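You operate a simulated robot arm through the tools that you are given. There is no shell and no other tool.

You are at the controls of a simulated robot arm. One attempt, no reset.

TASK
Pack the purple table's blue-sealed and black-sealed bearings in the grey box and count them on the black key.
Fine: One press a bearing; the lid goes back on square.

It is judged by the outcome, as a careful person would: the job done as asked, and still so three seconds after it is handed in. It fails if anything else is knocked over, pushed out of place, dropped, spilled or broken. A push-on lid holds only when it is set on centred and level and pressed home; a screw cap is set on level and turned clockwise until tight.

THE ROBOT
A 6-joint arm with a fingered hand, fixed in place. Base frame: the origin is at the foot of the arm, x ahead of it, y to its left, z up; the work surface is at about z = 800. Units: mm, rad, N and s.
With the tool pointing down near the work surface it reaches from about 160 to 860 mm from the base axis. Its first joint turns from -2.897 to 2.897 rad. Payload 5 kg.
Tool frame: the origin (TCP) lies between the finger pads and is the grasp point; the fingertips stand 36 mm ahead of it; z points along the fingers, y is the line along which they close. The gripper opens to 120 mm. The gripper's body begins 42 mm behind the TCP. The gripper is a hand of 4 fingers: y runs from the thumb to the fingers, the wrist lies at [-19, -123, -211] in the tool frame, and closing takes about 1.5 s.
Orientation is that of the tool frame in the base frame, as [roll, pitch, yaw] about the fixed x, y, z axes, in that order (R = Rz(yaw) Ry(pitch) Rx(roll)). With the fingers straight down and the wrist toward the robot, the tool's x, y and z point along [0, 1, 0], [1, 0, 0] and [0, 0, -1] of the base frame.

THE INTERFACE
- The arm moves only by the tool send_rows. Its argument "plan" is one flat list of numbers, 7 for each row, row after row: the shift along the tool's x, y, z in mm, then the turn, a rotation vector about the tool's x, y, z in rad, then the opening, from 0 (shut) to 1 (fully open). In form: [tx, ty, tz, wx, wy, wz, jaw, tx, ty, tz, wx, wy, wz, jaw, ...]. A call has 1 to 20 rows; each row shifts and turns the commanded pose from where the row before left it, along the tool's axes as they then stand. Each row takes 0.2 s and may step no farther than 50 mm and 0.15 rad from the row before; otherwise, or with a gripper value out of range, the whole call is refused. Where a pose cannot be reached the arm comes as near as it can. A force on the tool above 40 N (or 10 N above the force at the start of the call, whichever is more), or a blocked arm, ends the call early, and 0.2 s more pass. The fingers move at their own pace (about 45 mm/s each) and stop on an object; they squeeze with about 26 N. The grip force told is the motor's: it shows also when the fingers shut on nothing. Time passes only in rows, and 0.2 s behind the last, so rows that do not move let the fingers close. The reply holds the time, the measured pose of the TCP, the force on the tool along the base axes, the opening and the grip force, in the units named above and with some noise, with the torque about the TCP (base axes, N m) and any sound that the robot's microphone picked up.
- Cameras (640 x 400 px; columns grow to the right, rows downward): "scene" is fixed at [399.4, 648, 1564.1]; the picture's right is [-0.65, -0.76, 0.00], its down [-0.65, 0.56, -0.51] and it looks along [0.39, -0.34, -0.86] (base axes); focal length 245 px, centre (320, 200). "wrist" rides on the gripper at [73, -101, -142] in the tool frame; the picture's right is [-0.79, 0.29, -0.54], its down [-0.56, -0.70, 0.44] and it looks along [-0.25, 0.65, 0.71] (tool axes); focal length 280 px, centre (320, 200). There is no depth. A picture from a camera that has moved, and an enlarged one, comes with that camera's place and axes in the base frame and with its lens.
- get_image(camera): a new picture of that camera. The clock stands still meanwhile.
- move_column(by): slides the trunk up (or, below 0, down) by that many mm; the arm rides with it, the base frame stays. It gives what a move gives, with no picture.
- hand_shape(shape): the hand has 4 fingers and takes this shape, open, in about a second: jaw (thumb against the fingers, like two jaws); tri (thumb and two fingers); tip (a fingertip pinch); poke (one finger out to press); point (the index stretched); flat (the hand flat); cup (the hand cupped); fist (a fist). The gripper value then closes the fingers along that shape, each until it touches; the sizes above hold for jaw. It gives what a move gives, with no picture.
- close_up(camera, box): a new picture of the part [left, top, right, bottom] of that camera's present view, enlarged. The clock stands still meanwhile.
- hand_in(): hands the job in; it is judged then, once.

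Places have to be worked out from the pictures, the camera data and where the tool is seen. Open the gripper and draw the arm clear of the work before you hand the job in, unless the task says otherwise.

The tools are called as name(argument=value, ...) on one line, values as JSON. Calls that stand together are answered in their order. send_rows: Moves the arm, as the interface text tells. Its arguments: {"type":"object","properties":{"plan":{"type":"array"}},"required":["plan"]} The other tools are called the same way: move_column (by) slides the trunk up or down; hand_shape (shape) gives the hand a shape; get_image (camera) takes a picture; close_up (camera, box) takes an enlarged picture of a part of a camera's view; hand_in () hands the job in.

At the start:

```text
t: 0.0
position: [616.2, 364.2, 1240.1]
orientation: [3.139, -0.002, 1.574]
contact_force: [0.0, -0.2, -0.6]
torque: [-0.02, 0.0, 0.0]
opening: 119.5
grasp_force: 0.0
shape: jaw
trunk travel left (down, up): [-714.0, 126.0]
```

scene: 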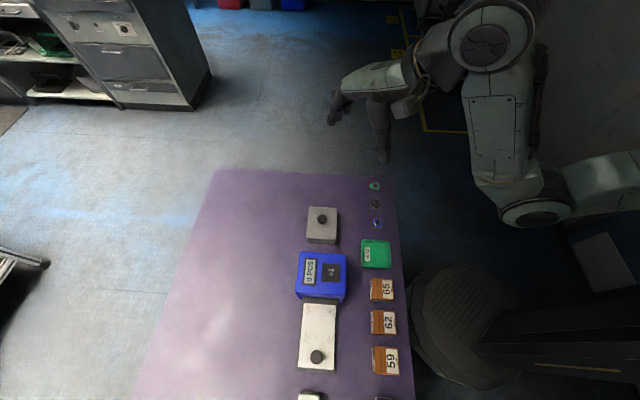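
wrist: 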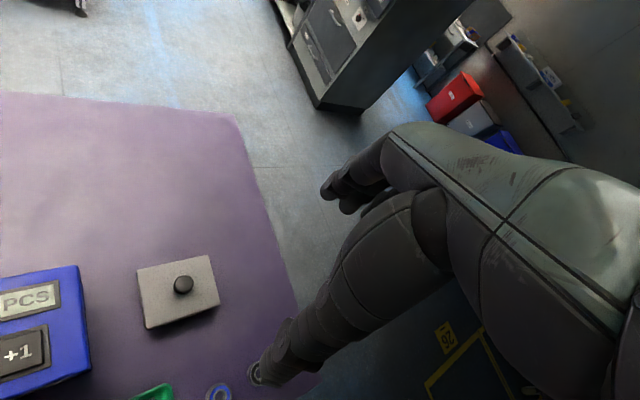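

I'll start by looking closely at the table from the scene camera to identify the bearings, box, key and lid.

close_up(camera="scene", box=[280, 160, 420, 280])

close_up(camera="scene", box=[260, 270, 420, 400])

close_up(camera="scene", box=[120, 150, 440, 400])

close_up(camera="wrist", box=[0, 220, 320, 400])

```text
3.33 times, centred on (350, 220) of scene
camera zoom: at [399.4, 648.0, 1564.1], right [-0.65, -0.76, 0.0], down [-0.65, 0.56, -0.51], along [0.39, -0.34, -0.86], focal length 817 px, centre (220, 133)
```

zoom: 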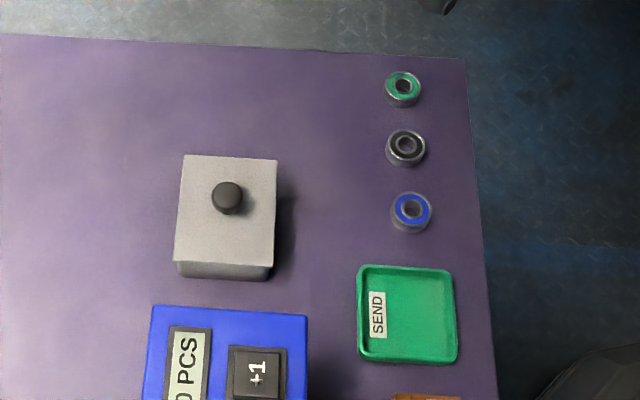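

```text
3.08 times, centred on (340, 335) of scene
camera zoom: at [399.4, 648.0, 1564.1], right [-0.65, -0.76, 0.0], down [-0.65, 0.56, -0.51], along [0.39, -0.34, -0.86], focal length 754 px, centre (258, -215)
```

zoom: 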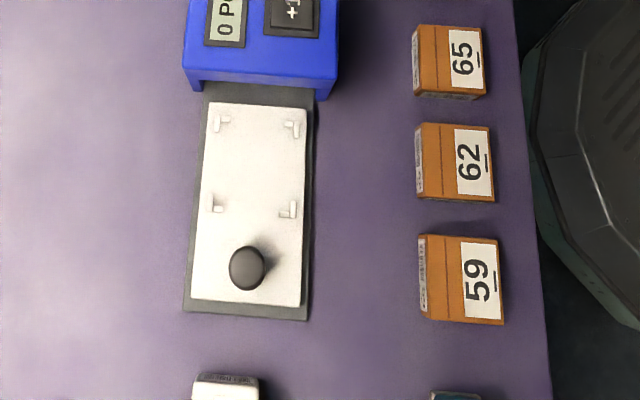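

```text
1.60 times, centred on (280, 275) of scene
camera zoom: at [399.4, 648.0, 1564.1], right [-0.65, -0.76, 0.0], down [-0.65, 0.56, -0.51], along [0.39, -0.34, -0.86], focal length 392 px, centre (384, 80)
```

zoom: 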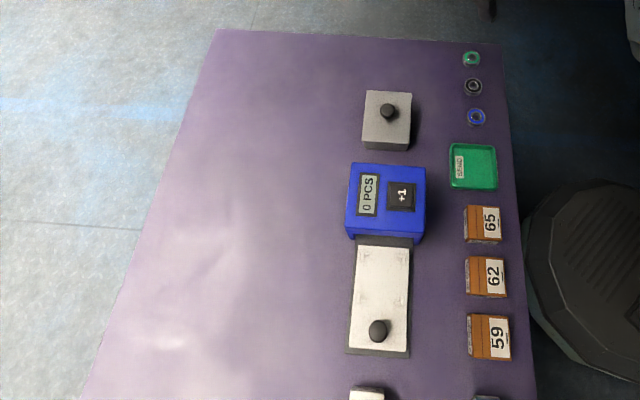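

```text
2.00 times, centred on (160, 310) of wrist
camera zoom: at [514.9, 436.5, 1382.8], right [0.29, -0.79, 0.54], down [-0.7, -0.56, -0.45], along [0.66, -0.25, -0.71], focal length 561 px, centre (640, -20)
```

zoom: 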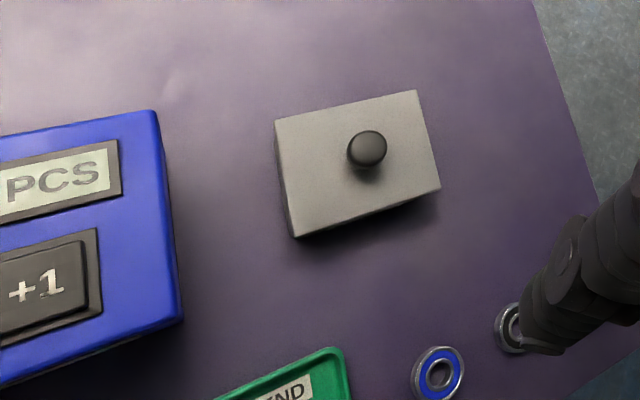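

The table carries green, black and blue bearings, a grey knobbed box, a blue counter with a "+1" key, and more things out of the frame at the bottom. I'll turn the hand high above the table first, so the wrist camera can look at the unseen part.

send_rows(plan=[0, 0, 0, 0, 0, -0.14, 1, 0, 0, 0, 0, 0, -0.14, 1, 0, 0, 0, 0, 0, -0.14, 1, 0, 0, 0, 0, 0, -0.14, 1, 0, 0, 0, 0, 0, -0.14, 1, 0, 0, 0, 0, 0, -0.14, 1, 0, 0, 0, 0, 0, -0.14, 1, 0, 0, 0, 0, 0, -0.14, 1])

```text
t: 1.8
position: [616.7, 364.5, 1239.7]
orientation: [3.139, 0.004, 2.696]
contact_force: [0.9, -0.3, 0.8]
torque: [0.01, 0.05, -0.01]
opening: 119.6
grasp_force: 0.1
shape: jaw
trunk travel left (down, up): [-714.0, 126.0]
```

The turn went as commanded. Now I move the hand back toward the base (about −486, −64 mm in base) at the same height so the camera sees the far end of the table.

send_rows(plan=[41, -26.5, 0, 0, 0, 0, 1, 41, -26.5, 0, 0, 0, 0, 1, 41, -26.5, 0, 0, 0, 0, 1, 41, -26.5, 0, 0, 0, 0, 1, 41, -26.5, 0, 0, 0, 0, 1, 41, -26.5, 0, 0, 0, 0, 1, 41, -26.5, 0, 0, 0, 0, 1, 41, -26.5, 0, 0, 0, 0, 1, 0, 0, 0, 0, 0, -0.14, 1, 0, 0, 0, 0, 0, -0.14, 1, 0, 0, 0, 0, 0, -0.14, 1])

get_image(camera="wrist")

get_image(camera="scene")

```text
t: 4.2
position: [289.1, 385.3, 1104.4]
orientation: [3.136, 0.005, 3.113]
contact_force: [-0.9, -1.2, -0.1]
torque: [0.01, 0.01, 0.01]
opening: 119.9
grasp_force: 0.0
shape: jaw
out of reach, approached as far as the arm can: row 1, 2, 3, 4, 5, 6, 7, 8, 10, 11
trunk travel left (down, up): [-714.0, 126.0]
```

```text
taken
camera wrist: at [214.0, 284.0, 1246.5], right [0.79, 0.26, 0.55], down [0.54, -0.71, -0.44], along [0.27, 0.65, -0.71], focal length 280 px, centre (320, 200)
```

wrist: 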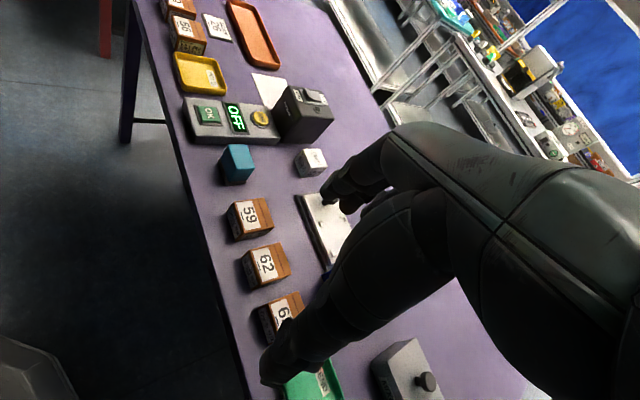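

```text
taken
```

scene: 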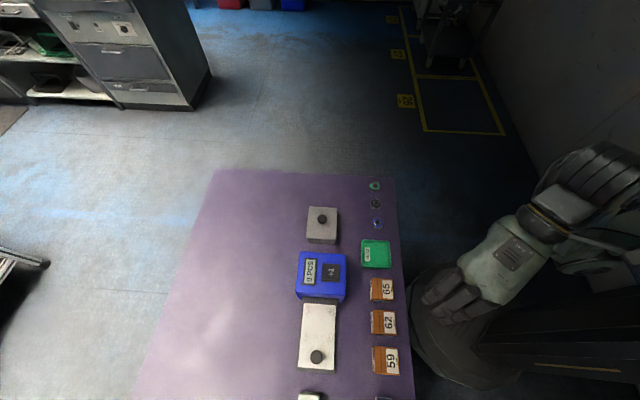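

The far part of the table is now visible: cubes, a switch panel, trays. I'll enlarge it to check whether any more bearings are there.

close_up(camera="wrist", box=[120, 0, 360, 150])

close_up(camera="wrist", box=[180, 130, 420, 290])

close_up(camera="wrist", box=[240, 280, 540, 400])

```text
2.67 times, centred on (240, 75) of wrist
camera zoom: at [214.0, 284.0, 1246.5], right [0.79, 0.26, 0.55], down [0.54, -0.71, -0.44], along [0.27, 0.65, -0.71], focal length 748 px, centre (533, 533)
```

zoom: 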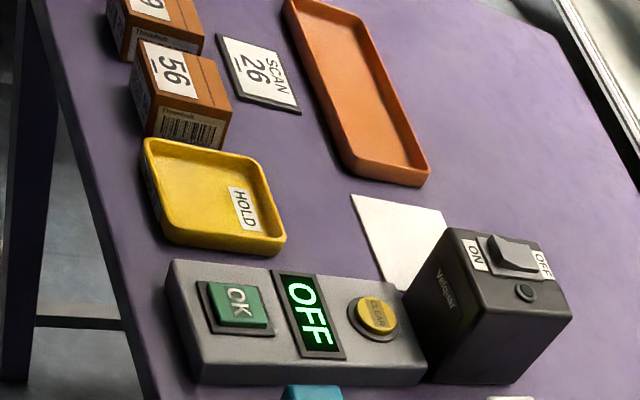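

```text
2.50 times, centred on (300, 210) of wrist
camera zoom: at [214.0, 284.0, 1246.5], right [0.79, 0.26, 0.55], down [0.54, -0.71, -0.44], along [0.27, 0.65, -0.71], focal length 701 px, centre (370, 175)
```

zoom: 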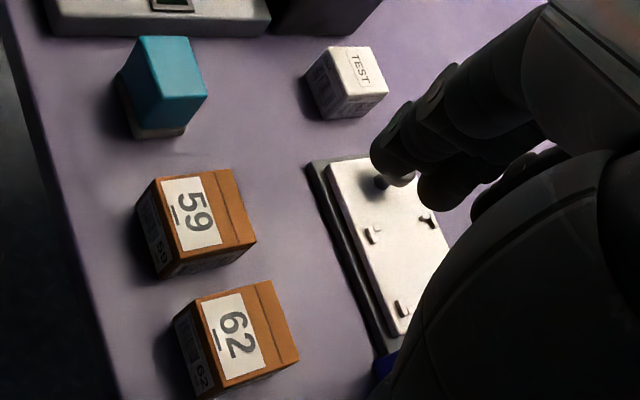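

```text
2.13 times, centred on (390, 340) of wrist
camera zoom: at [214.0, 284.0, 1246.5], right [0.79, 0.26, 0.55], down [0.54, -0.71, -0.44], along [0.27, 0.65, -0.71], focal length 598 px, centre (171, -99)
```

zoom: 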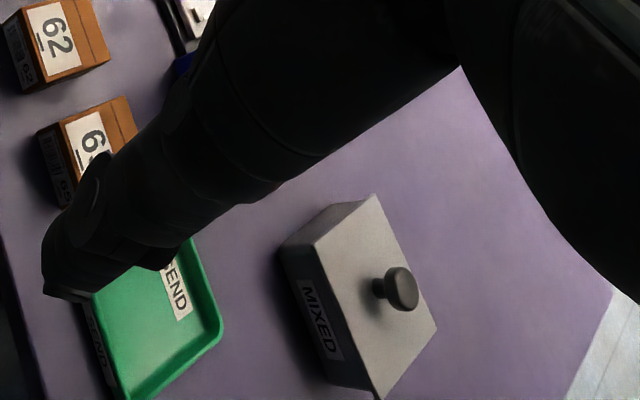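

The grey box is labelled "MIXED" with a knobbed lid, and no other bearings are visible so far. I'll turn the hand a bit further to view the rest of the table's end.

send_rows(plan=[0, 0, 0, 0, 0, -0.14, 1, 0, 0, 0, 0, 0, -0.14, 1, 0, 0, 0, 0, 0, -0.14, 1])

get_image(camera="wrist")

```text
t: 5.0
position: [288.8, 402.0, 1071.3]
orientation: [3.136, 0.008, -2.751]
contact_force: [-0.3, 0.2, -0.4]
torque: [-0.05, 0.01, 0.0]
opening: 119.5
grasp_force: 0.1
shape: jaw
out of reach, approached as far as the arm can: row 1, 2, 3
trunk travel left (down, up): [-714.0, 126.0]
```

```text
taken
camera wrist: at [260.7, 279.8, 1213.3], right [0.62, 0.56, 0.55], down [0.79, -0.43, -0.44], along [-0.01, 0.7, -0.71], focal length 280 px, centre (320, 200)
```

wrist: 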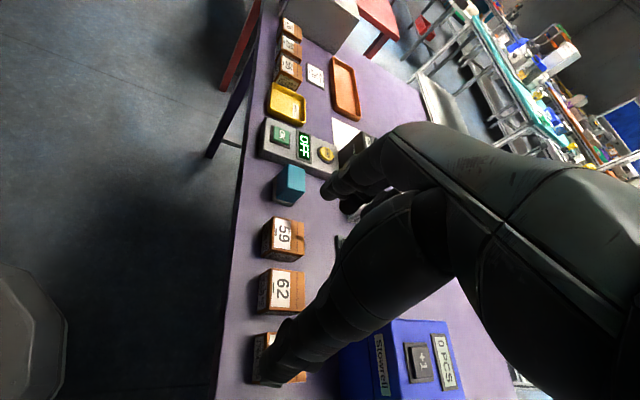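

close_up(camera="wrist", box=[240, 0, 440, 125])

```text
3.20 times, centred on (340, 62) of wrist
camera zoom: at [260.7, 279.8, 1213.3], right [0.62, 0.56, 0.55], down [0.79, -0.43, -0.44], along [-0.01, 0.7, -0.71], focal length 897 px, centre (256, 640)
```

zoom: 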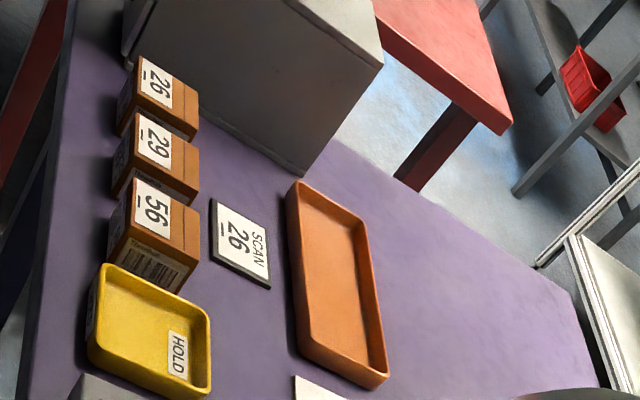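

No other bearings are on the table: just blue, black and green, so two go in the box. I'll turn the hand back to line up with the table axes (about 45° in the base frame) and check where the commanded pose stands.

send_rows(plan=[0, 0, 0, 0, 0, 0.147, 1, 0, 0, 0, 0, 0, 0.147, 1, 0, 0, 0, 0, 0, 0.147, 1, 0, 0, 0, 0, 0, 0.147, 1, 0, 0, 0, 0, 0, 0.147, 1, 0, 0, 0, 0, 0, 0.147, 1, 0, 0, 0, 0, 0, 0.147, 1, 0, 0, 0, 0, 0, 0.147, 1])

```text
t: 6.8
position: [289.9, 403.0, 1072.6]
orientation: [3.138, 0.002, 2.354]
contact_force: [0.2, 0.0, 0.3]
torque: [0.01, -0.02, -0.01]
opening: 119.8
grasp_force: 0.0
shape: jaw
trunk travel left (down, up): [-714.0, 126.0]
```

The commanded pose restarts from the measured one each call. I'll move to about (560, 300, 1100), in clear view of the scene camera, to inspect the hand.

send_rows(plan=[-43.9, 19.7, -4.7, 0, 0, 0, 1, -43.9, 19.7, -4.7, 0, 0, 0, 1, -43.9, 19.7, -4.7, 0, 0, 0, 1, -43.9, 19.7, -4.7, 0, 0, 0, 1, -43.9, 19.7, -4.7, 0, 0, 0, 1, -43.9, 19.7, -4.7, 0, 0, 0, 1])

get_image(camera="scene")

get_image(camera="wrist")

```text
t: 8.2
position: [560.2, 296.0, 1101.3]
orientation: [3.137, -0.001, 2.356]
contact_force: [0.9, -0.9, -0.8]
torque: [0.03, -0.01, -0.02]
opening: 119.7
grasp_force: 0.0
shape: jaw
trunk travel left (down, up): [-714.0, 126.0]
```

```text
taken
```

scene: 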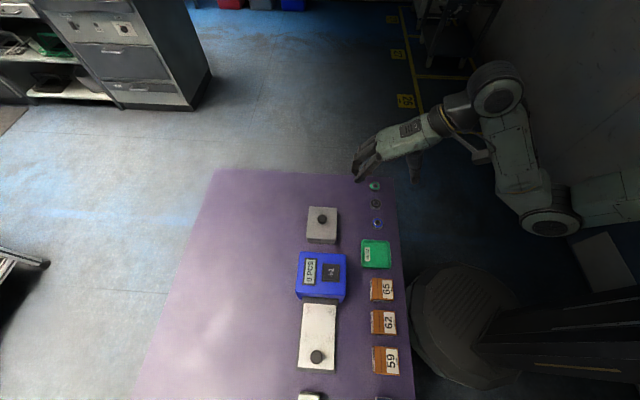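

```text
taken
camera wrist: at [437.9, 276.1, 1243.0], right [0.76, -0.36, 0.54], down [-0.1, -0.89, -0.45], along [0.64, 0.29, -0.71], focal length 280 px, centre (320, 200)
```

wrist: 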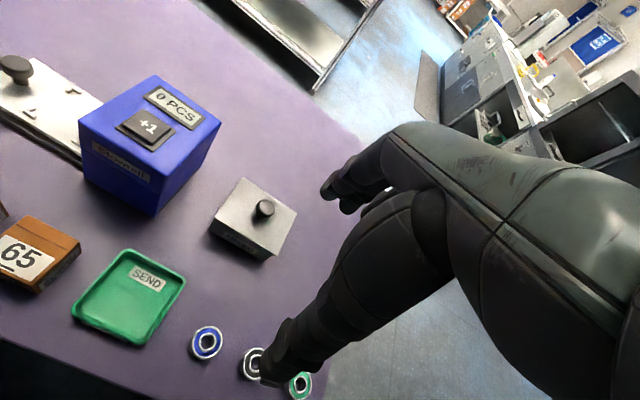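

This view shows everything I need. I'll enlarge the key areas for measuring.

close_up(camera="wrist", box=[170, 290, 330, 400])

close_up(camera="wrist", box=[190, 160, 310, 270])

close_up(camera="wrist", box=[70, 60, 230, 220])

close_up(camera="scene", box=[280, 40, 520, 250])

```text
3.64 times, centred on (250, 345) of wrist
camera zoom: at [437.9, 276.1, 1243.0], right [0.76, -0.36, 0.54], down [-0.1, -0.89, -0.45], along [0.64, 0.29, -0.71], focal length 1020 px, centre (574, -327)
```

zoom: 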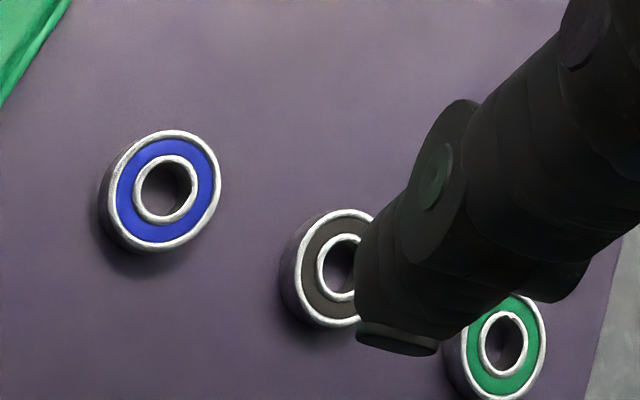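

```text
3.64 times, centred on (250, 215) of wrist
camera zoom: at [437.9, 276.1, 1243.0], right [0.76, -0.36, 0.54], down [-0.1, -0.89, -0.45], along [0.64, 0.29, -0.71], focal length 1020 px, centre (574, 146)
```

zoom: 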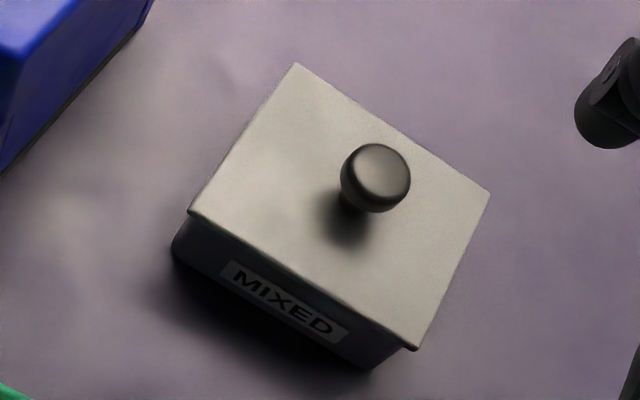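

```text
2.50 times, centred on (150, 140) of wrist
camera zoom: at [437.9, 276.1, 1243.0], right [0.76, -0.36, 0.54], down [-0.1, -0.89, -0.45], along [0.64, 0.29, -0.71], focal length 701 px, centre (745, 350)
```

zoom: 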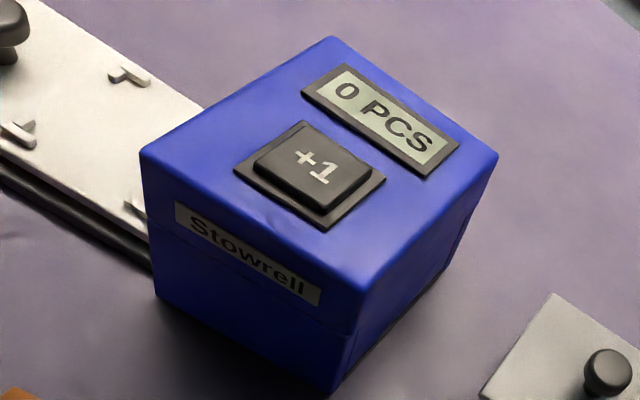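

```text
1.90 times, centred on (400, 145) of scene
camera zoom: at [399.4, 648.0, 1564.1], right [-0.65, -0.76, 0.0], down [-0.65, 0.56, -0.51], along [0.39, -0.34, -0.86], focal length 467 px, centre (168, 305)
```

zoom: 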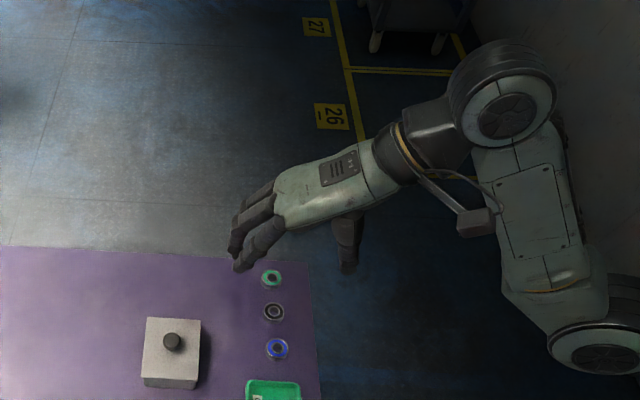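

Triangulating both cameras gives: lid top ≈ (653, 420, 850) about 92×112 mm at 45°, knob top z ≈ 881; key top ≈ (503.5, 520.7, 934); blue bearing ≈ (544, 267), black ≈ (600, 214), tops ≈ 811. Now I check the other hand shapes, starting with the fingertip pinch.

hand_shape(shape="tip")

close_up(camera="scene", box=[330, 90, 450, 200])

get_image(camera="wrist")

```text
t: 9.1
position: [558.4, 296.6, 1101.0]
orientation: [3.139, 0.002, 2.356]
contact_force: [0.6, 0.6, -0.3]
torque: [0.03, -0.02, -0.01]
opening: 119.8
grasp_force: 0.0
shape: tip
trunk travel left (down, up): [-714.0, 126.0]
```

```text
3.64 times, centred on (390, 145) of scene
camera zoom: at [399.4, 648.0, 1564.1], right [-0.65, -0.76, 0.0], down [-0.65, 0.56, -0.51], along [0.39, -0.34, -0.86], focal length 891 px, centre (66, 400)
```

zoom: 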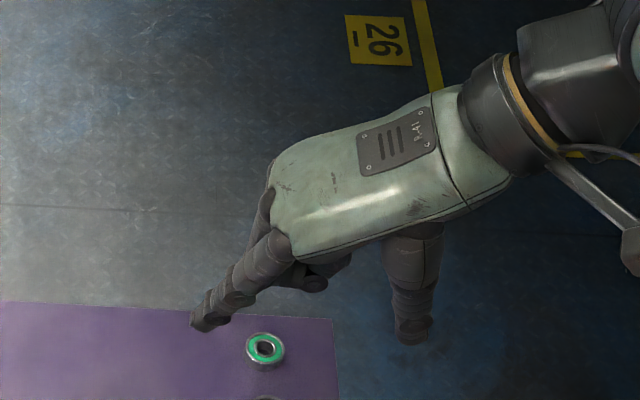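

```text
taken
camera wrist: at [435.6, 277.2, 1243.5], right [0.76, -0.36, 0.54], down [-0.1, -0.89, -0.44], along [0.64, 0.28, -0.71], focal length 280 px, centre (320, 200)
```

wrist: 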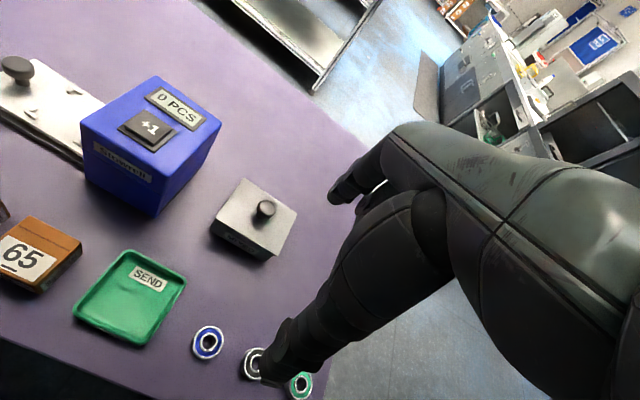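

The tip shape uses thumb and one finger with the others curled. I'll close it in the air to see where the pinch point falls.

send_rows(plan=[0, 0, 0, 0, 0, 0, 0.3, 0, 0, 0, 0, 0, 0, 0.3, 0, 0, 0, 0, 0, 0, 0.3, 0, 0, 0, 0, 0, 0, 0.3, 0, 0, 0, 0, 0, 0, 0.3, 0, 0, 0, 0, 0, 0, 0.3])

close_up(camera="scene", box=[330, 90, 450, 200])

get_image(camera="wrist")

```text
t: 10.5
position: [559.0, 297.2, 1101.5]
orientation: [3.137, 0.001, 2.357]
contact_force: [-0.4, -0.9, 0.9]
torque: [0.05, 0.0, 0.0]
opening: 36.9
grasp_force: 0.1
shape: tip
trunk travel left (down, up): [-714.0, 126.0]
```

```text
3.64 times, centred on (390, 145) of scene
camera zoom: at [399.4, 648.0, 1564.1], right [-0.65, -0.76, 0.0], down [-0.65, 0.56, -0.51], along [0.39, -0.34, -0.86], focal length 891 px, centre (66, 400)
```

zoom: 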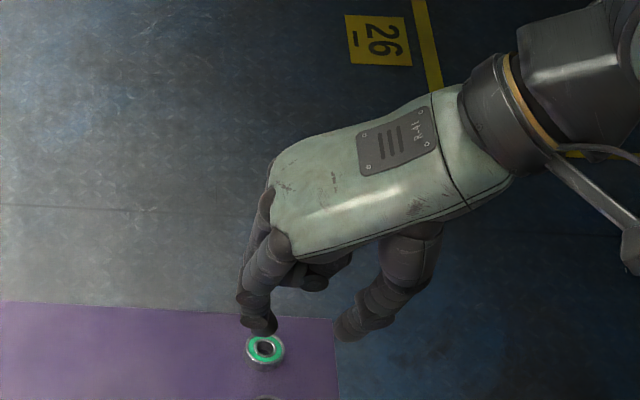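

```text
taken
camera wrist: at [435.8, 277.0, 1243.5], right [0.76, -0.36, 0.54], down [-0.1, -0.89, -0.44], along [0.64, 0.28, -0.71], focal length 280 px, centre (320, 200)
```

wrist: 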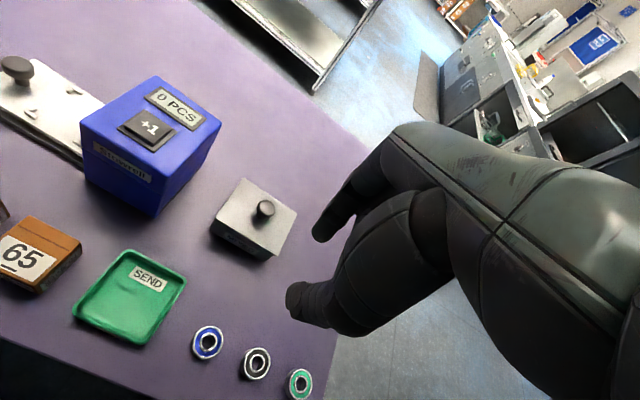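

In tip shape the finger and thumb tips sit where the tool frame predicts (x≈0, z≈+36), the curled fingers lie on the −x side. Now I look at the tri and poke shapes.

hand_shape(shape="tri")

close_up(camera="scene", box=[330, 90, 450, 200])

close_up(camera="wrist", box=[230, 120, 480, 390])

hand_shape(shape="poke")

close_up(camera="scene", box=[330, 90, 450, 200])

close_up(camera="wrist", box=[230, 120, 480, 390])

```text
t: 11.4
position: [558.4, 297.5, 1102.0]
orientation: [3.139, 0.003, 2.357]
contact_force: [0.5, 0.2, 0.9]
torque: [0.0, -0.01, 0.01]
opening: 119.5
grasp_force: 0.0
shape: tri
trunk travel left (down, up): [-714.0, 126.0]
```

```text
3.64 times, centred on (390, 145) of scene
camera zoom: at [399.4, 648.0, 1564.1], right [-0.65, -0.76, 0.0], down [-0.65, 0.56, -0.51], along [0.39, -0.34, -0.86], focal length 891 px, centre (66, 400)
```

zoom: 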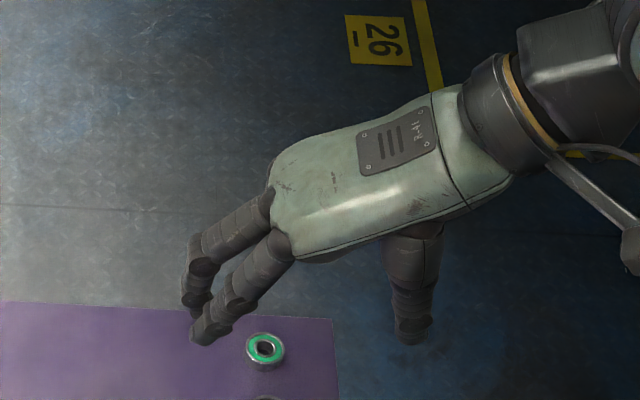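

```text
1.48 times, centred on (355, 255) of wrist
camera zoom: at [435.9, 277.0, 1243.5], right [0.76, -0.36, 0.54], down [-0.1, -0.89, -0.44], along [0.64, 0.28, -0.71], focal length 415 px, centre (268, 118)
```

zoom: 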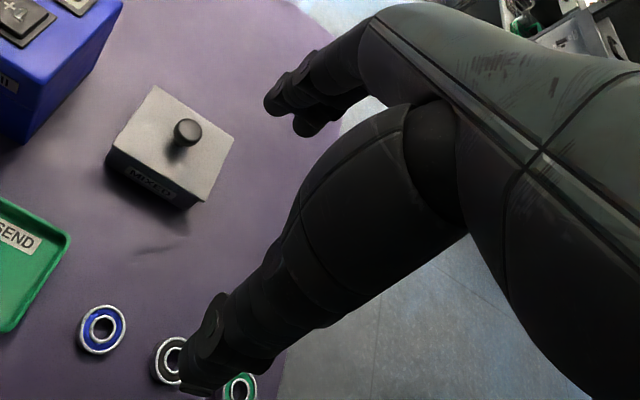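

```text
t: 12.3
position: [558.6, 298.0, 1101.9]
orientation: [3.137, 0.002, 2.357]
contact_force: [-0.6, 0.1, 0.5]
torque: [-0.01, 0.01, 0.03]
opening: 0.0
grasp_force: 0.0
shape: poke
trunk travel left (down, up): [-714.0, 126.0]
```

```text
3.64 times, centred on (390, 145) of scene
camera zoom: at [399.4, 648.0, 1564.1], right [-0.65, -0.76, 0.0], down [-0.65, 0.56, -0.51], along [0.39, -0.34, -0.86], focal length 891 px, centre (66, 400)
```

zoom: 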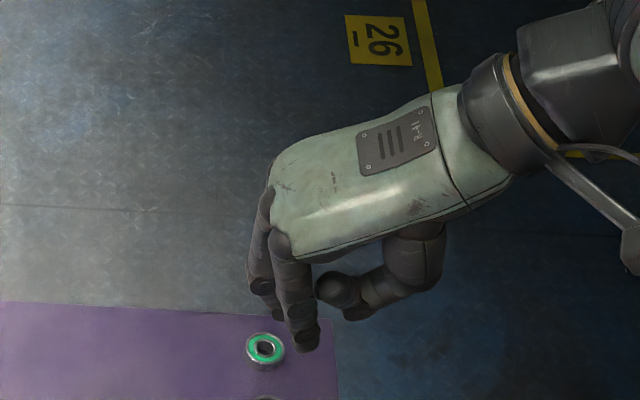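

```text
1.48 times, centred on (355, 255) of wrist
camera zoom: at [435.9, 277.0, 1243.5], right [0.76, -0.36, 0.54], down [-0.1, -0.89, -0.44], along [0.64, 0.28, -0.71], focal length 415 px, centre (268, 118)
```

zoom: 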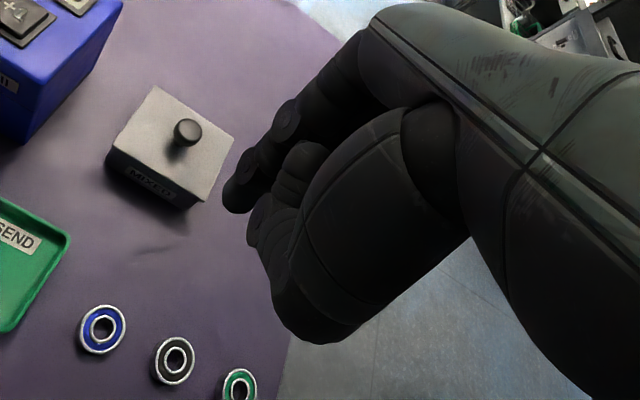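

Poke puts the index tip on the tool axis about 36 mm ahead, which suits the key. For the knob and the bearings I'll use the tip pinch, so I reshape and move above the lid knob at about (653, 420, TCP z 960) to check alignment.

hand_shape(shape="tip")

send_rows(plan=[3.8, 30.7, 28.4, 0, 0, 0, 1, 3.8, 30.7, 28.4, 0, 0, 0, 1, 3.8, 30.7, 28.4, 0, 0, 0, 1, 3.8, 30.7, 28.4, 0, 0, 0, 1, 3.8, 30.7, 28.4, 0, 0, 0, 1])

get_image(camera="wrist")

close_up(camera="scene", box=[270, 130, 430, 250])

```text
t: 13.2
position: [558.9, 298.0, 1102.2]
orientation: [3.139, 0.002, 2.356]
contact_force: [0.2, 0.2, -0.1]
torque: [0.01, 0.01, -0.01]
opening: 119.7
grasp_force: 0.0
shape: tip
trunk travel left (down, up): [-714.0, 126.0]
```

```text
t: 14.4
position: [656.2, 421.1, 957.0]
orientation: [3.141, 0.002, 2.356]
contact_force: [-0.4, 0.5, -0.6]
torque: [0.01, 0.0, 0.01]
opening: 119.9
grasp_force: 0.0
shape: tip
trunk travel left (down, up): [-714.0, 126.0]
```

```text
taken
camera wrist: at [533.1, 399.9, 1099.9], right [0.76, -0.35, 0.54], down [-0.1, -0.89, -0.44], along [0.64, 0.28, -0.71], focal length 280 px, centre (320, 200)
```

wrist: 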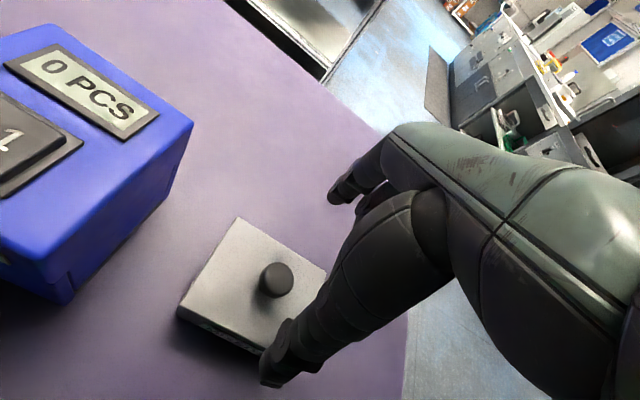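

```text
3.33 times, centred on (350, 190) of scene
camera zoom: at [399.4, 648.0, 1564.1], right [-0.65, -0.76, 0.0], down [-0.65, 0.56, -0.51], along [0.39, -0.34, -0.86], focal length 817 px, centre (220, 233)
```

zoom: 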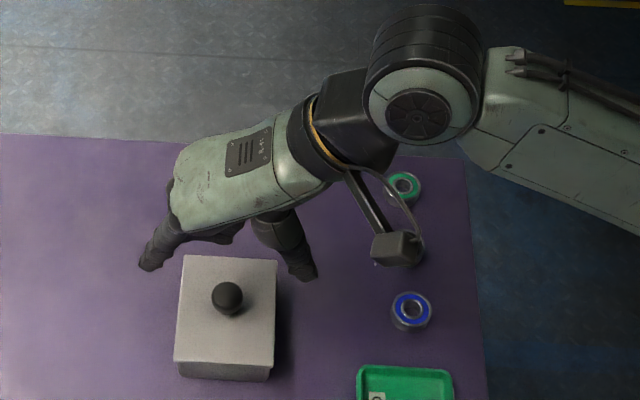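

The reading is about 2–3 mm off what I commanded, so I re-read the pose at rest and zoom on the knob to refine its position.

send_rows(plan=[0, 0, 0, 0, 0, 0, 1])

close_up(camera="wrist", box=[170, 200, 350, 360])

close_up(camera="scene", box=[290, 190, 350, 260])

```text
t: 14.8
position: [655.4, 420.2, 958.5]
orientation: [3.138, 0.001, 2.356]
contact_force: [-0.3, 0.1, 0.6]
torque: [0.01, 0.0, 0.02]
opening: 119.9
grasp_force: 0.1
shape: tip
trunk travel left (down, up): [-714.0, 126.0]
```

```text
2.50 times, centred on (260, 280) of wrist
camera zoom: at [532.4, 399.2, 1101.0], right [0.76, -0.36, 0.54], down [-0.1, -0.89, -0.44], along [0.64, 0.28, -0.71], focal length 701 px, centre (470, 0)
```

zoom: 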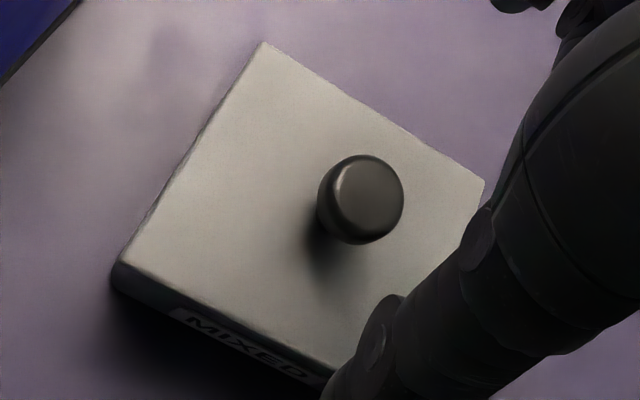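

```text
5.71 times, centred on (320, 225) of scene
camera zoom: at [399.4, 648.0, 1564.1], right [-0.65, -0.76, 0.0], down [-0.65, 0.56, -0.51], along [0.39, -0.34, -0.86], focal length 1401 px, centre (320, 57)
```

zoom: 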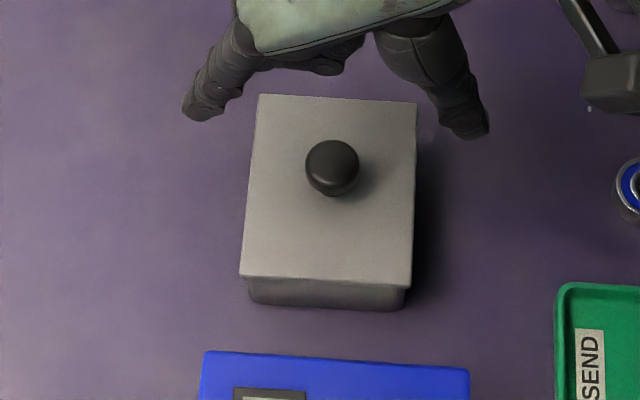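

Knob axis refined to (653.4, 419.4), lid top z≈850. I shift about 2 mm and descend to TCP z≈905, then look before going to grip height.

send_rows(plan=[0.8, -2.3, 13, 0, 0, 0, 1, 0, 0, 14, 0, 0, 0, 1, 0, 0, 14, 0, 0, 0, 1, 0, 0, 12, 0, 0, 0, 1, 0, 0, 0, 0, 0, 0, 1])

close_up(camera="scene", box=[290, 190, 350, 260])

close_up(camera="wrist", box=[200, 140, 400, 360])

```text
t: 16.0
position: [652.2, 420.6, 906.3]
orientation: [3.139, 0.001, 2.356]
contact_force: [0.4, -0.1, -0.2]
torque: [0.01, 0.0, 0.03]
opening: 119.8
grasp_force: 0.1
shape: tip
trunk travel left (down, up): [-714.0, 126.0]
```

```text
5.71 times, centred on (320, 225) of scene
camera zoom: at [399.4, 648.0, 1564.1], right [-0.65, -0.76, 0.0], down [-0.65, 0.56, -0.51], along [0.39, -0.34, -0.86], focal length 1401 px, centre (320, 57)
```

zoom: 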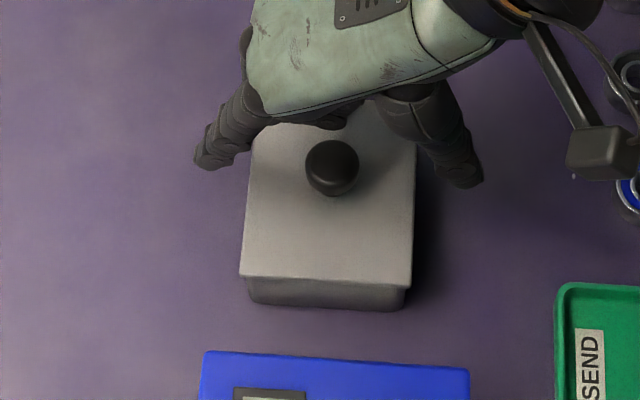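

```text
1.82 times, centred on (300, 250) of wrist
camera zoom: at [529.4, 399.2, 1048.1], right [0.76, -0.36, 0.54], down [-0.1, -0.89, -0.44], along [0.64, 0.28, -0.71], focal length 510 px, centre (356, 109)
```

zoom: 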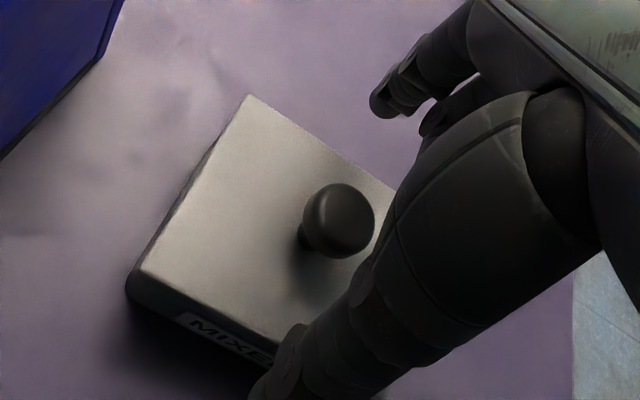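

The fingers straddle the knob, with the curled fingers just above it. I go 6 mm lower (tips at z≈864, around the knob head) and close.

send_rows(plan=[0, 0, 3, 0, 0, 0, 1, 0, 0, 3, 0, 0, 0, 1, 0, 0, 0, 0, 0, 0, 0.5, 0, 0, 0, 0, 0, 0, 0.5, 0, 0, 0, 0, 0, 0, 0.5, 0, 0, 0, 0, 0, 0, 0.5])

close_up(camera="scene", box=[290, 190, 350, 260])

close_up(camera="wrist", box=[200, 140, 400, 360])

```text
t: 17.4
position: [652.7, 420.6, 900.3]
orientation: [3.138, 0.002, 2.355]
contact_force: [0.6, -0.1, -0.2]
torque: [0.0, 0.0, -0.01]
opening: 60.5
grasp_force: 0.1
shape: tip
trunk travel left (down, up): [-714.0, 126.0]
```

```text
5.71 times, centred on (320, 225) of scene
camera zoom: at [399.4, 648.0, 1564.1], right [-0.65, -0.76, 0.0], down [-0.65, 0.56, -0.51], along [0.39, -0.34, -0.86], focal length 1401 px, centre (320, 57)
```

zoom: 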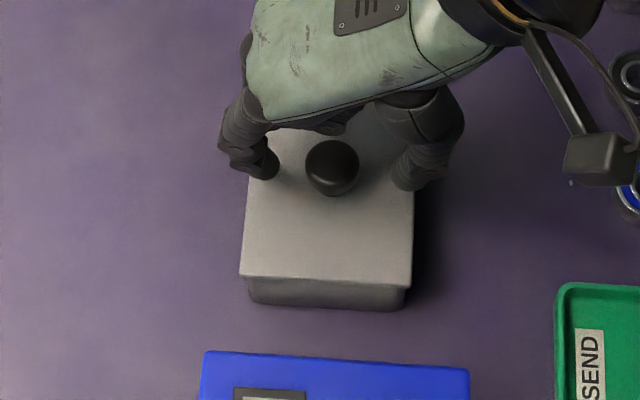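

```text
1.82 times, centred on (300, 250) of wrist
camera zoom: at [529.4, 399.5, 1042.4], right [0.76, -0.36, 0.54], down [-0.1, -0.89, -0.44], along [0.64, 0.28, -0.71], focal length 510 px, centre (356, 109)
```

zoom: 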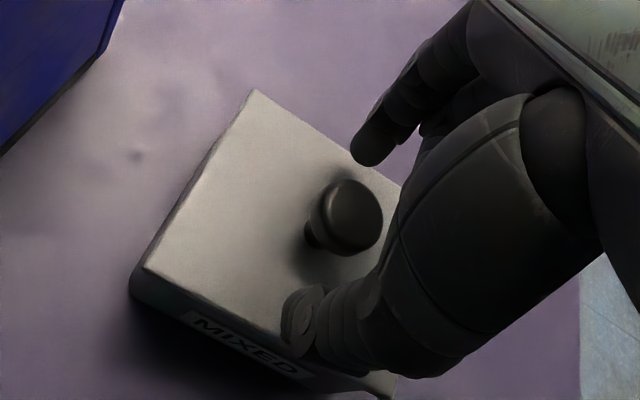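

Finger and thumb are symmetric about the knob at the right height. Closing onto it now.

send_rows(plan=[0, 0, 0, 0, 0, 0, 0.1, 0, 0, 0, 0, 0, 0, 0.1, 0, 0, 0, 0, 0, 0, 0.1, 0, 0, 0, 0, 0, 0, 0.1, 0, 0, 0, 0, 0, 0, 0.1])

close_up(camera="scene", box=[290, 190, 350, 260])

close_up(camera="wrist", box=[200, 140, 400, 360])

```text
t: 18.6
position: [653.9, 420.5, 900.9]
orientation: [3.138, 0.002, 2.356]
contact_force: [0.6, 0.6, -0.3]
torque: [0.06, -0.05, -0.04]
opening: 23.5
grasp_force: 25.5
shape: tip
trunk travel left (down, up): [-714.0, 126.0]
```

```text
5.71 times, centred on (320, 225) of scene
camera zoom: at [399.4, 648.0, 1564.1], right [-0.65, -0.76, 0.0], down [-0.65, 0.56, -0.51], along [0.39, -0.34, -0.86], focal length 1401 px, centre (320, 57)
```

zoom: 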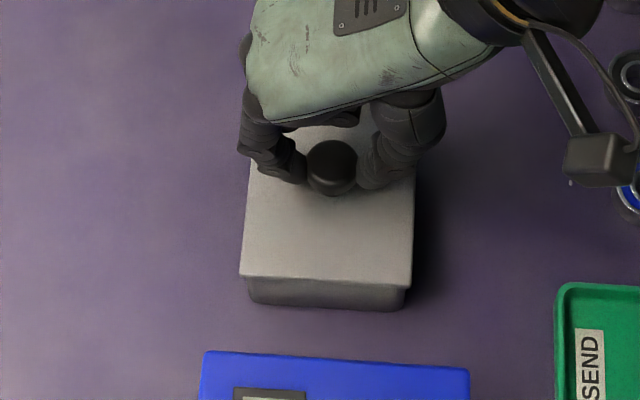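

```text
1.82 times, centred on (300, 250) of wrist
camera zoom: at [529.4, 399.7, 1042.4], right [0.76, -0.36, 0.54], down [-0.1, -0.89, -0.44], along [0.64, 0.28, -0.71], focal length 510 px, centre (356, 109)
```

zoom: 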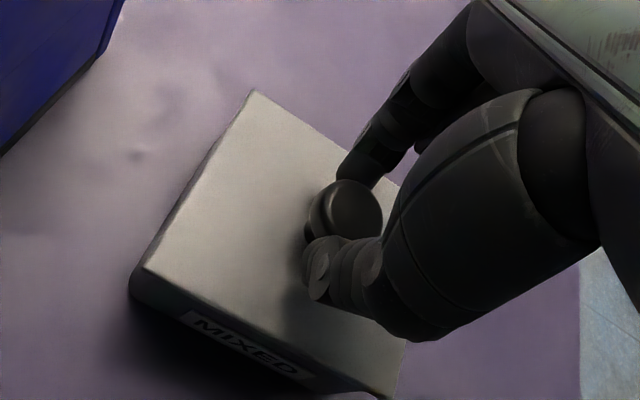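

Gripped: opening 23.5 mm, 25.5 N. I lift slowly straight up and check that the lid comes off while the box stays.

send_rows(plan=[0, 0, -2, 0, 0, 0, 0, 0, 0, -3, 0, 0, 0, 0, 0, 0, -4, 0, 0, 0, 0, 0, 0, -5, 0, 0, 0, 0, 0, 0, -6, 0, 0, 0, 0, 0, 0, -6, 0, 0, 0, 0])

close_up(camera="scene", box=[290, 190, 350, 260])

close_up(camera="wrist", box=[200, 140, 400, 360])

```text
t: 20.0
position: [651.9, 419.8, 927.4]
orientation: [3.138, 0.002, 2.357]
contact_force: [-0.3, -0.7, -1.0]
torque: [0.03, -0.01, 0.02]
opening: 23.7
grasp_force: 25.9
shape: tip
trunk travel left (down, up): [-714.0, 126.0]
heard: snap
```

```text
5.71 times, centred on (320, 225) of scene
camera zoom: at [399.4, 648.0, 1564.1], right [-0.65, -0.76, 0.0], down [-0.65, 0.56, -0.51], along [0.39, -0.34, -0.86], focal length 1401 px, centre (320, 57)
```

zoom: 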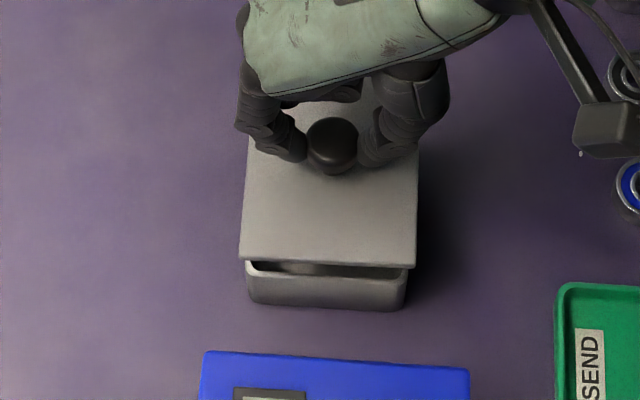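

```text
1.82 times, centred on (300, 250) of wrist
camera zoom: at [529.5, 399.6, 1068.6], right [0.76, -0.36, 0.54], down [-0.1, -0.89, -0.44], along [0.64, 0.28, -0.71], focal length 510 px, centre (356, 109)
```

zoom: 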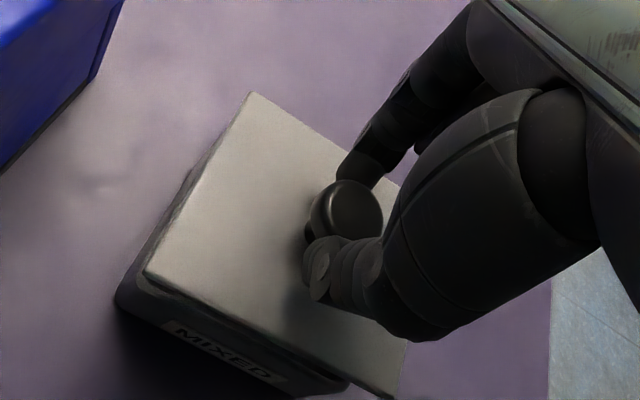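

The lid snapped off level, and the box stayed put. I lift it higher and carry it 145 mm along −x of the tool and 48 mm back, to clear table at about (721, 283).

send_rows(plan=[0, 0, -12, 0, 0, 0, 0, 0, 0, -15, 0, 0, 0, 0, 0, 0, -15, 0, 0, 0, 0, 0, 0, -12, 0, 0, 0, 0, -14.5, -4.8, 0, 0, 0, 0, 0, -20, -6.6, 0, 0, 0, 0, 0, -24, -8, 0, 0, 0, 0, 0, -24, -8, 0, 0, 0, 0, 0, -24, -8, 0, 0, 0, 0, 0, -22, -7.2, 0, 0, 0, 0, 0, -16.5, -5.4, 0, 0, 0, 0, 0, 0, 0, 0, 0, 0, 0, 0])

close_up(camera="scene", box=[280, 140, 440, 260])

get_image(camera="wrist")

```text
t: 22.6
position: [719.7, 282.9, 980.4]
orientation: [3.138, 0.001, 2.357]
contact_force: [-0.9, -0.1, -0.6]
torque: [0.0, -0.03, 0.04]
opening: 23.5
grasp_force: 25.6
shape: tip
trunk travel left (down, up): [-714.0, 126.0]
```

```text
3.33 times, centred on (360, 200) of scene
camera zoom: at [399.4, 648.0, 1564.1], right [-0.65, -0.76, 0.0], down [-0.65, 0.56, -0.51], along [0.39, -0.34, -0.86], focal length 817 px, centre (187, 200)
```

zoom: 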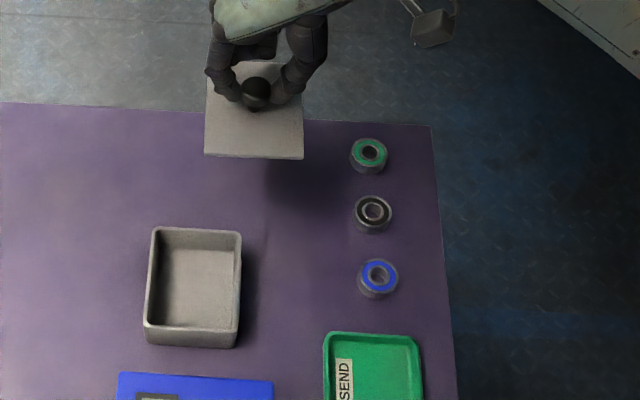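

```text
taken
camera wrist: at [597.6, 262.7, 1122.9], right [0.76, -0.36, 0.54], down [-0.1, -0.89, -0.44], along [0.64, 0.28, -0.71], focal length 280 px, centre (320, 200)
```

wrist: 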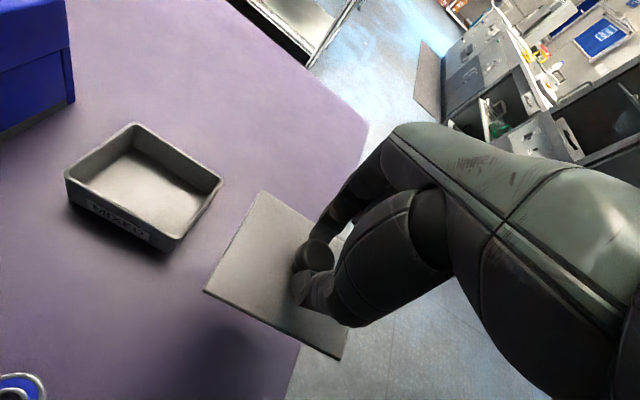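

The box is empty and the lid hangs level over clear table. I lower it quickly to a safe height (lid top ≈ 832), then feel for the table in small steps.

send_rows(plan=[0, 0, 15, 0, 0, 0, 0, 0, 0, 20, 0, 0, 0, 0, 0, 0, 20, 0, 0, 0, 0, 0, 0, 20, 0, 0, 0, 0, 0, 0, 15, 0, 0, 0, 0, 0, 0, 8, 0, 0, 0, 0, 0, 0, 0, 0, 0, 0, 0])

close_up(camera="scene", box=[300, 150, 400, 230])

close_up(camera="wrist", box=[190, 170, 390, 370])

```text
t: 24.2
position: [719.9, 283.5, 882.5]
orientation: [3.138, 0.003, 2.358]
contact_force: [-0.1, 0.7, -0.2]
torque: [0.01, -0.01, -0.02]
opening: 23.5
grasp_force: 26.2
shape: tip
trunk travel left (down, up): [-714.0, 126.0]
```

```text
5.00 times, centred on (350, 190) of scene
camera zoom: at [399.4, 648.0, 1564.1], right [-0.65, -0.76, 0.0], down [-0.65, 0.56, -0.51], along [0.39, -0.34, -0.86], focal length 1226 px, centre (170, 250)
```

zoom: 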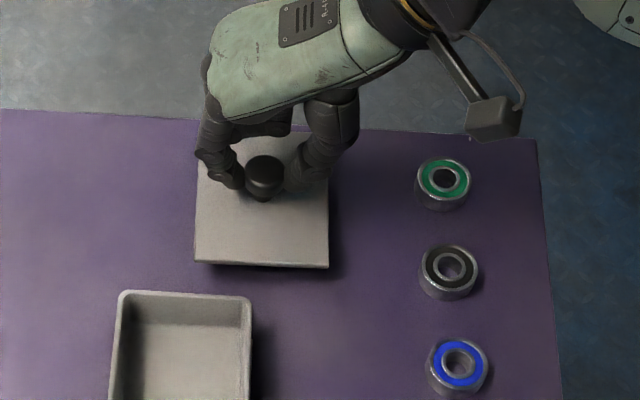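

```text
2.00 times, centred on (290, 270) of wrist
camera zoom: at [597.0, 262.6, 1024.8], right [0.76, -0.36, 0.54], down [-0.1, -0.89, -0.45], along [0.64, 0.28, -0.71], focal length 561 px, centre (380, 60)
```

zoom: 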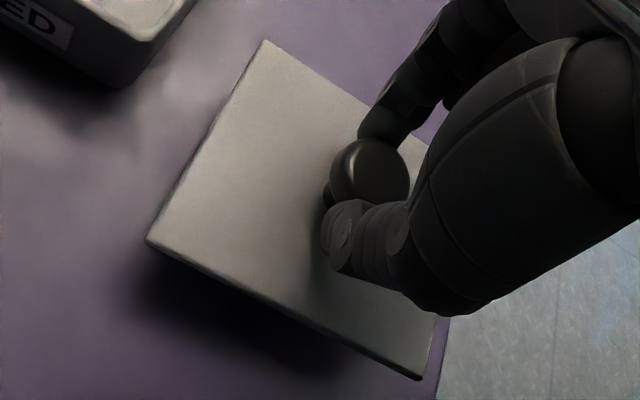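

Lid clear all around; TCP z 882.8. Lowering in 2 mm rows while watching the force.

send_rows(plan=[0, 0, 2, 0, 0, 0, 0, 0, 0, 2, 0, 0, 0, 0, 0, 0, 2, 0, 0, 0, 0, 0, 0, 2, 0, 0, 0, 0, 0, 0, 2, 0, 0, 0, 0, 0, 0, 2, 0, 0, 0, 0])

close_up(camera="wrist", box=[190, 170, 390, 370])

```text
t: 25.6
position: [721.7, 283.9, 870.4]
orientation: [3.137, 0.002, 2.358]
contact_force: [0.6, -0.5, -0.3]
torque: [0.02, -0.01, 0.0]
opening: 23.3
grasp_force: 25.7
shape: tip
trunk travel left (down, up): [-714.0, 126.0]
```

```text
2.00 times, centred on (290, 270) of wrist
camera zoom: at [598.1, 262.8, 1012.5], right [0.76, -0.36, 0.54], down [-0.1, -0.89, -0.44], along [0.64, 0.28, -0.71], focal length 561 px, centre (380, 60)
```

zoom: 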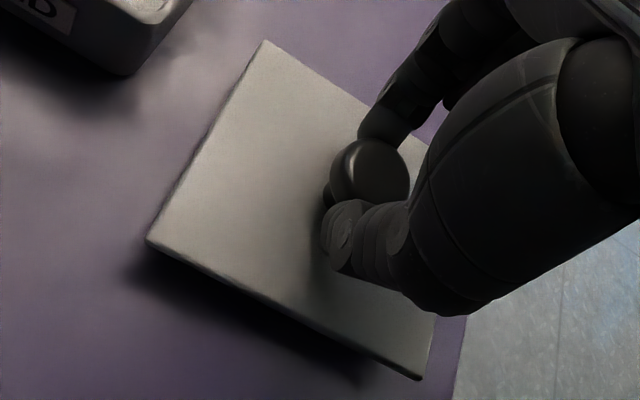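

No contact yet at TCP z≈870.5. Continuing with 1.5 mm rows.

send_rows(plan=[0, 0, 1.5, 0, 0, 0, 0, 0, 0, 1.5, 0, 0, 0, 0, 0, 0, 1.5, 0, 0, 0, 0])

send_rows(plan=[0, 0, 1.5, 0, 0, 0, 0, 0, 0, 1.5, 0, 0, 0, 0])

```text
t: 26.4
position: [721.6, 284.6, 866.2]
orientation: [3.138, 0.001, 2.357]
contact_force: [-0.8, -0.6, -1.1]
torque: [-0.03, -0.01, 0.0]
opening: 23.5
grasp_force: 26.2
shape: tip
trunk travel left (down, up): [-714.0, 126.0]
```

```text
t: 27.0
position: [720.4, 283.3, 863.1]
orientation: [3.139, 0.001, 2.356]
contact_force: [-0.1, -0.8, -0.7]
torque: [0.02, -0.01, 0.01]
opening: 23.7
grasp_force: 26.3
shape: tip
trunk travel left (down, up): [-714.0, 126.0]
```

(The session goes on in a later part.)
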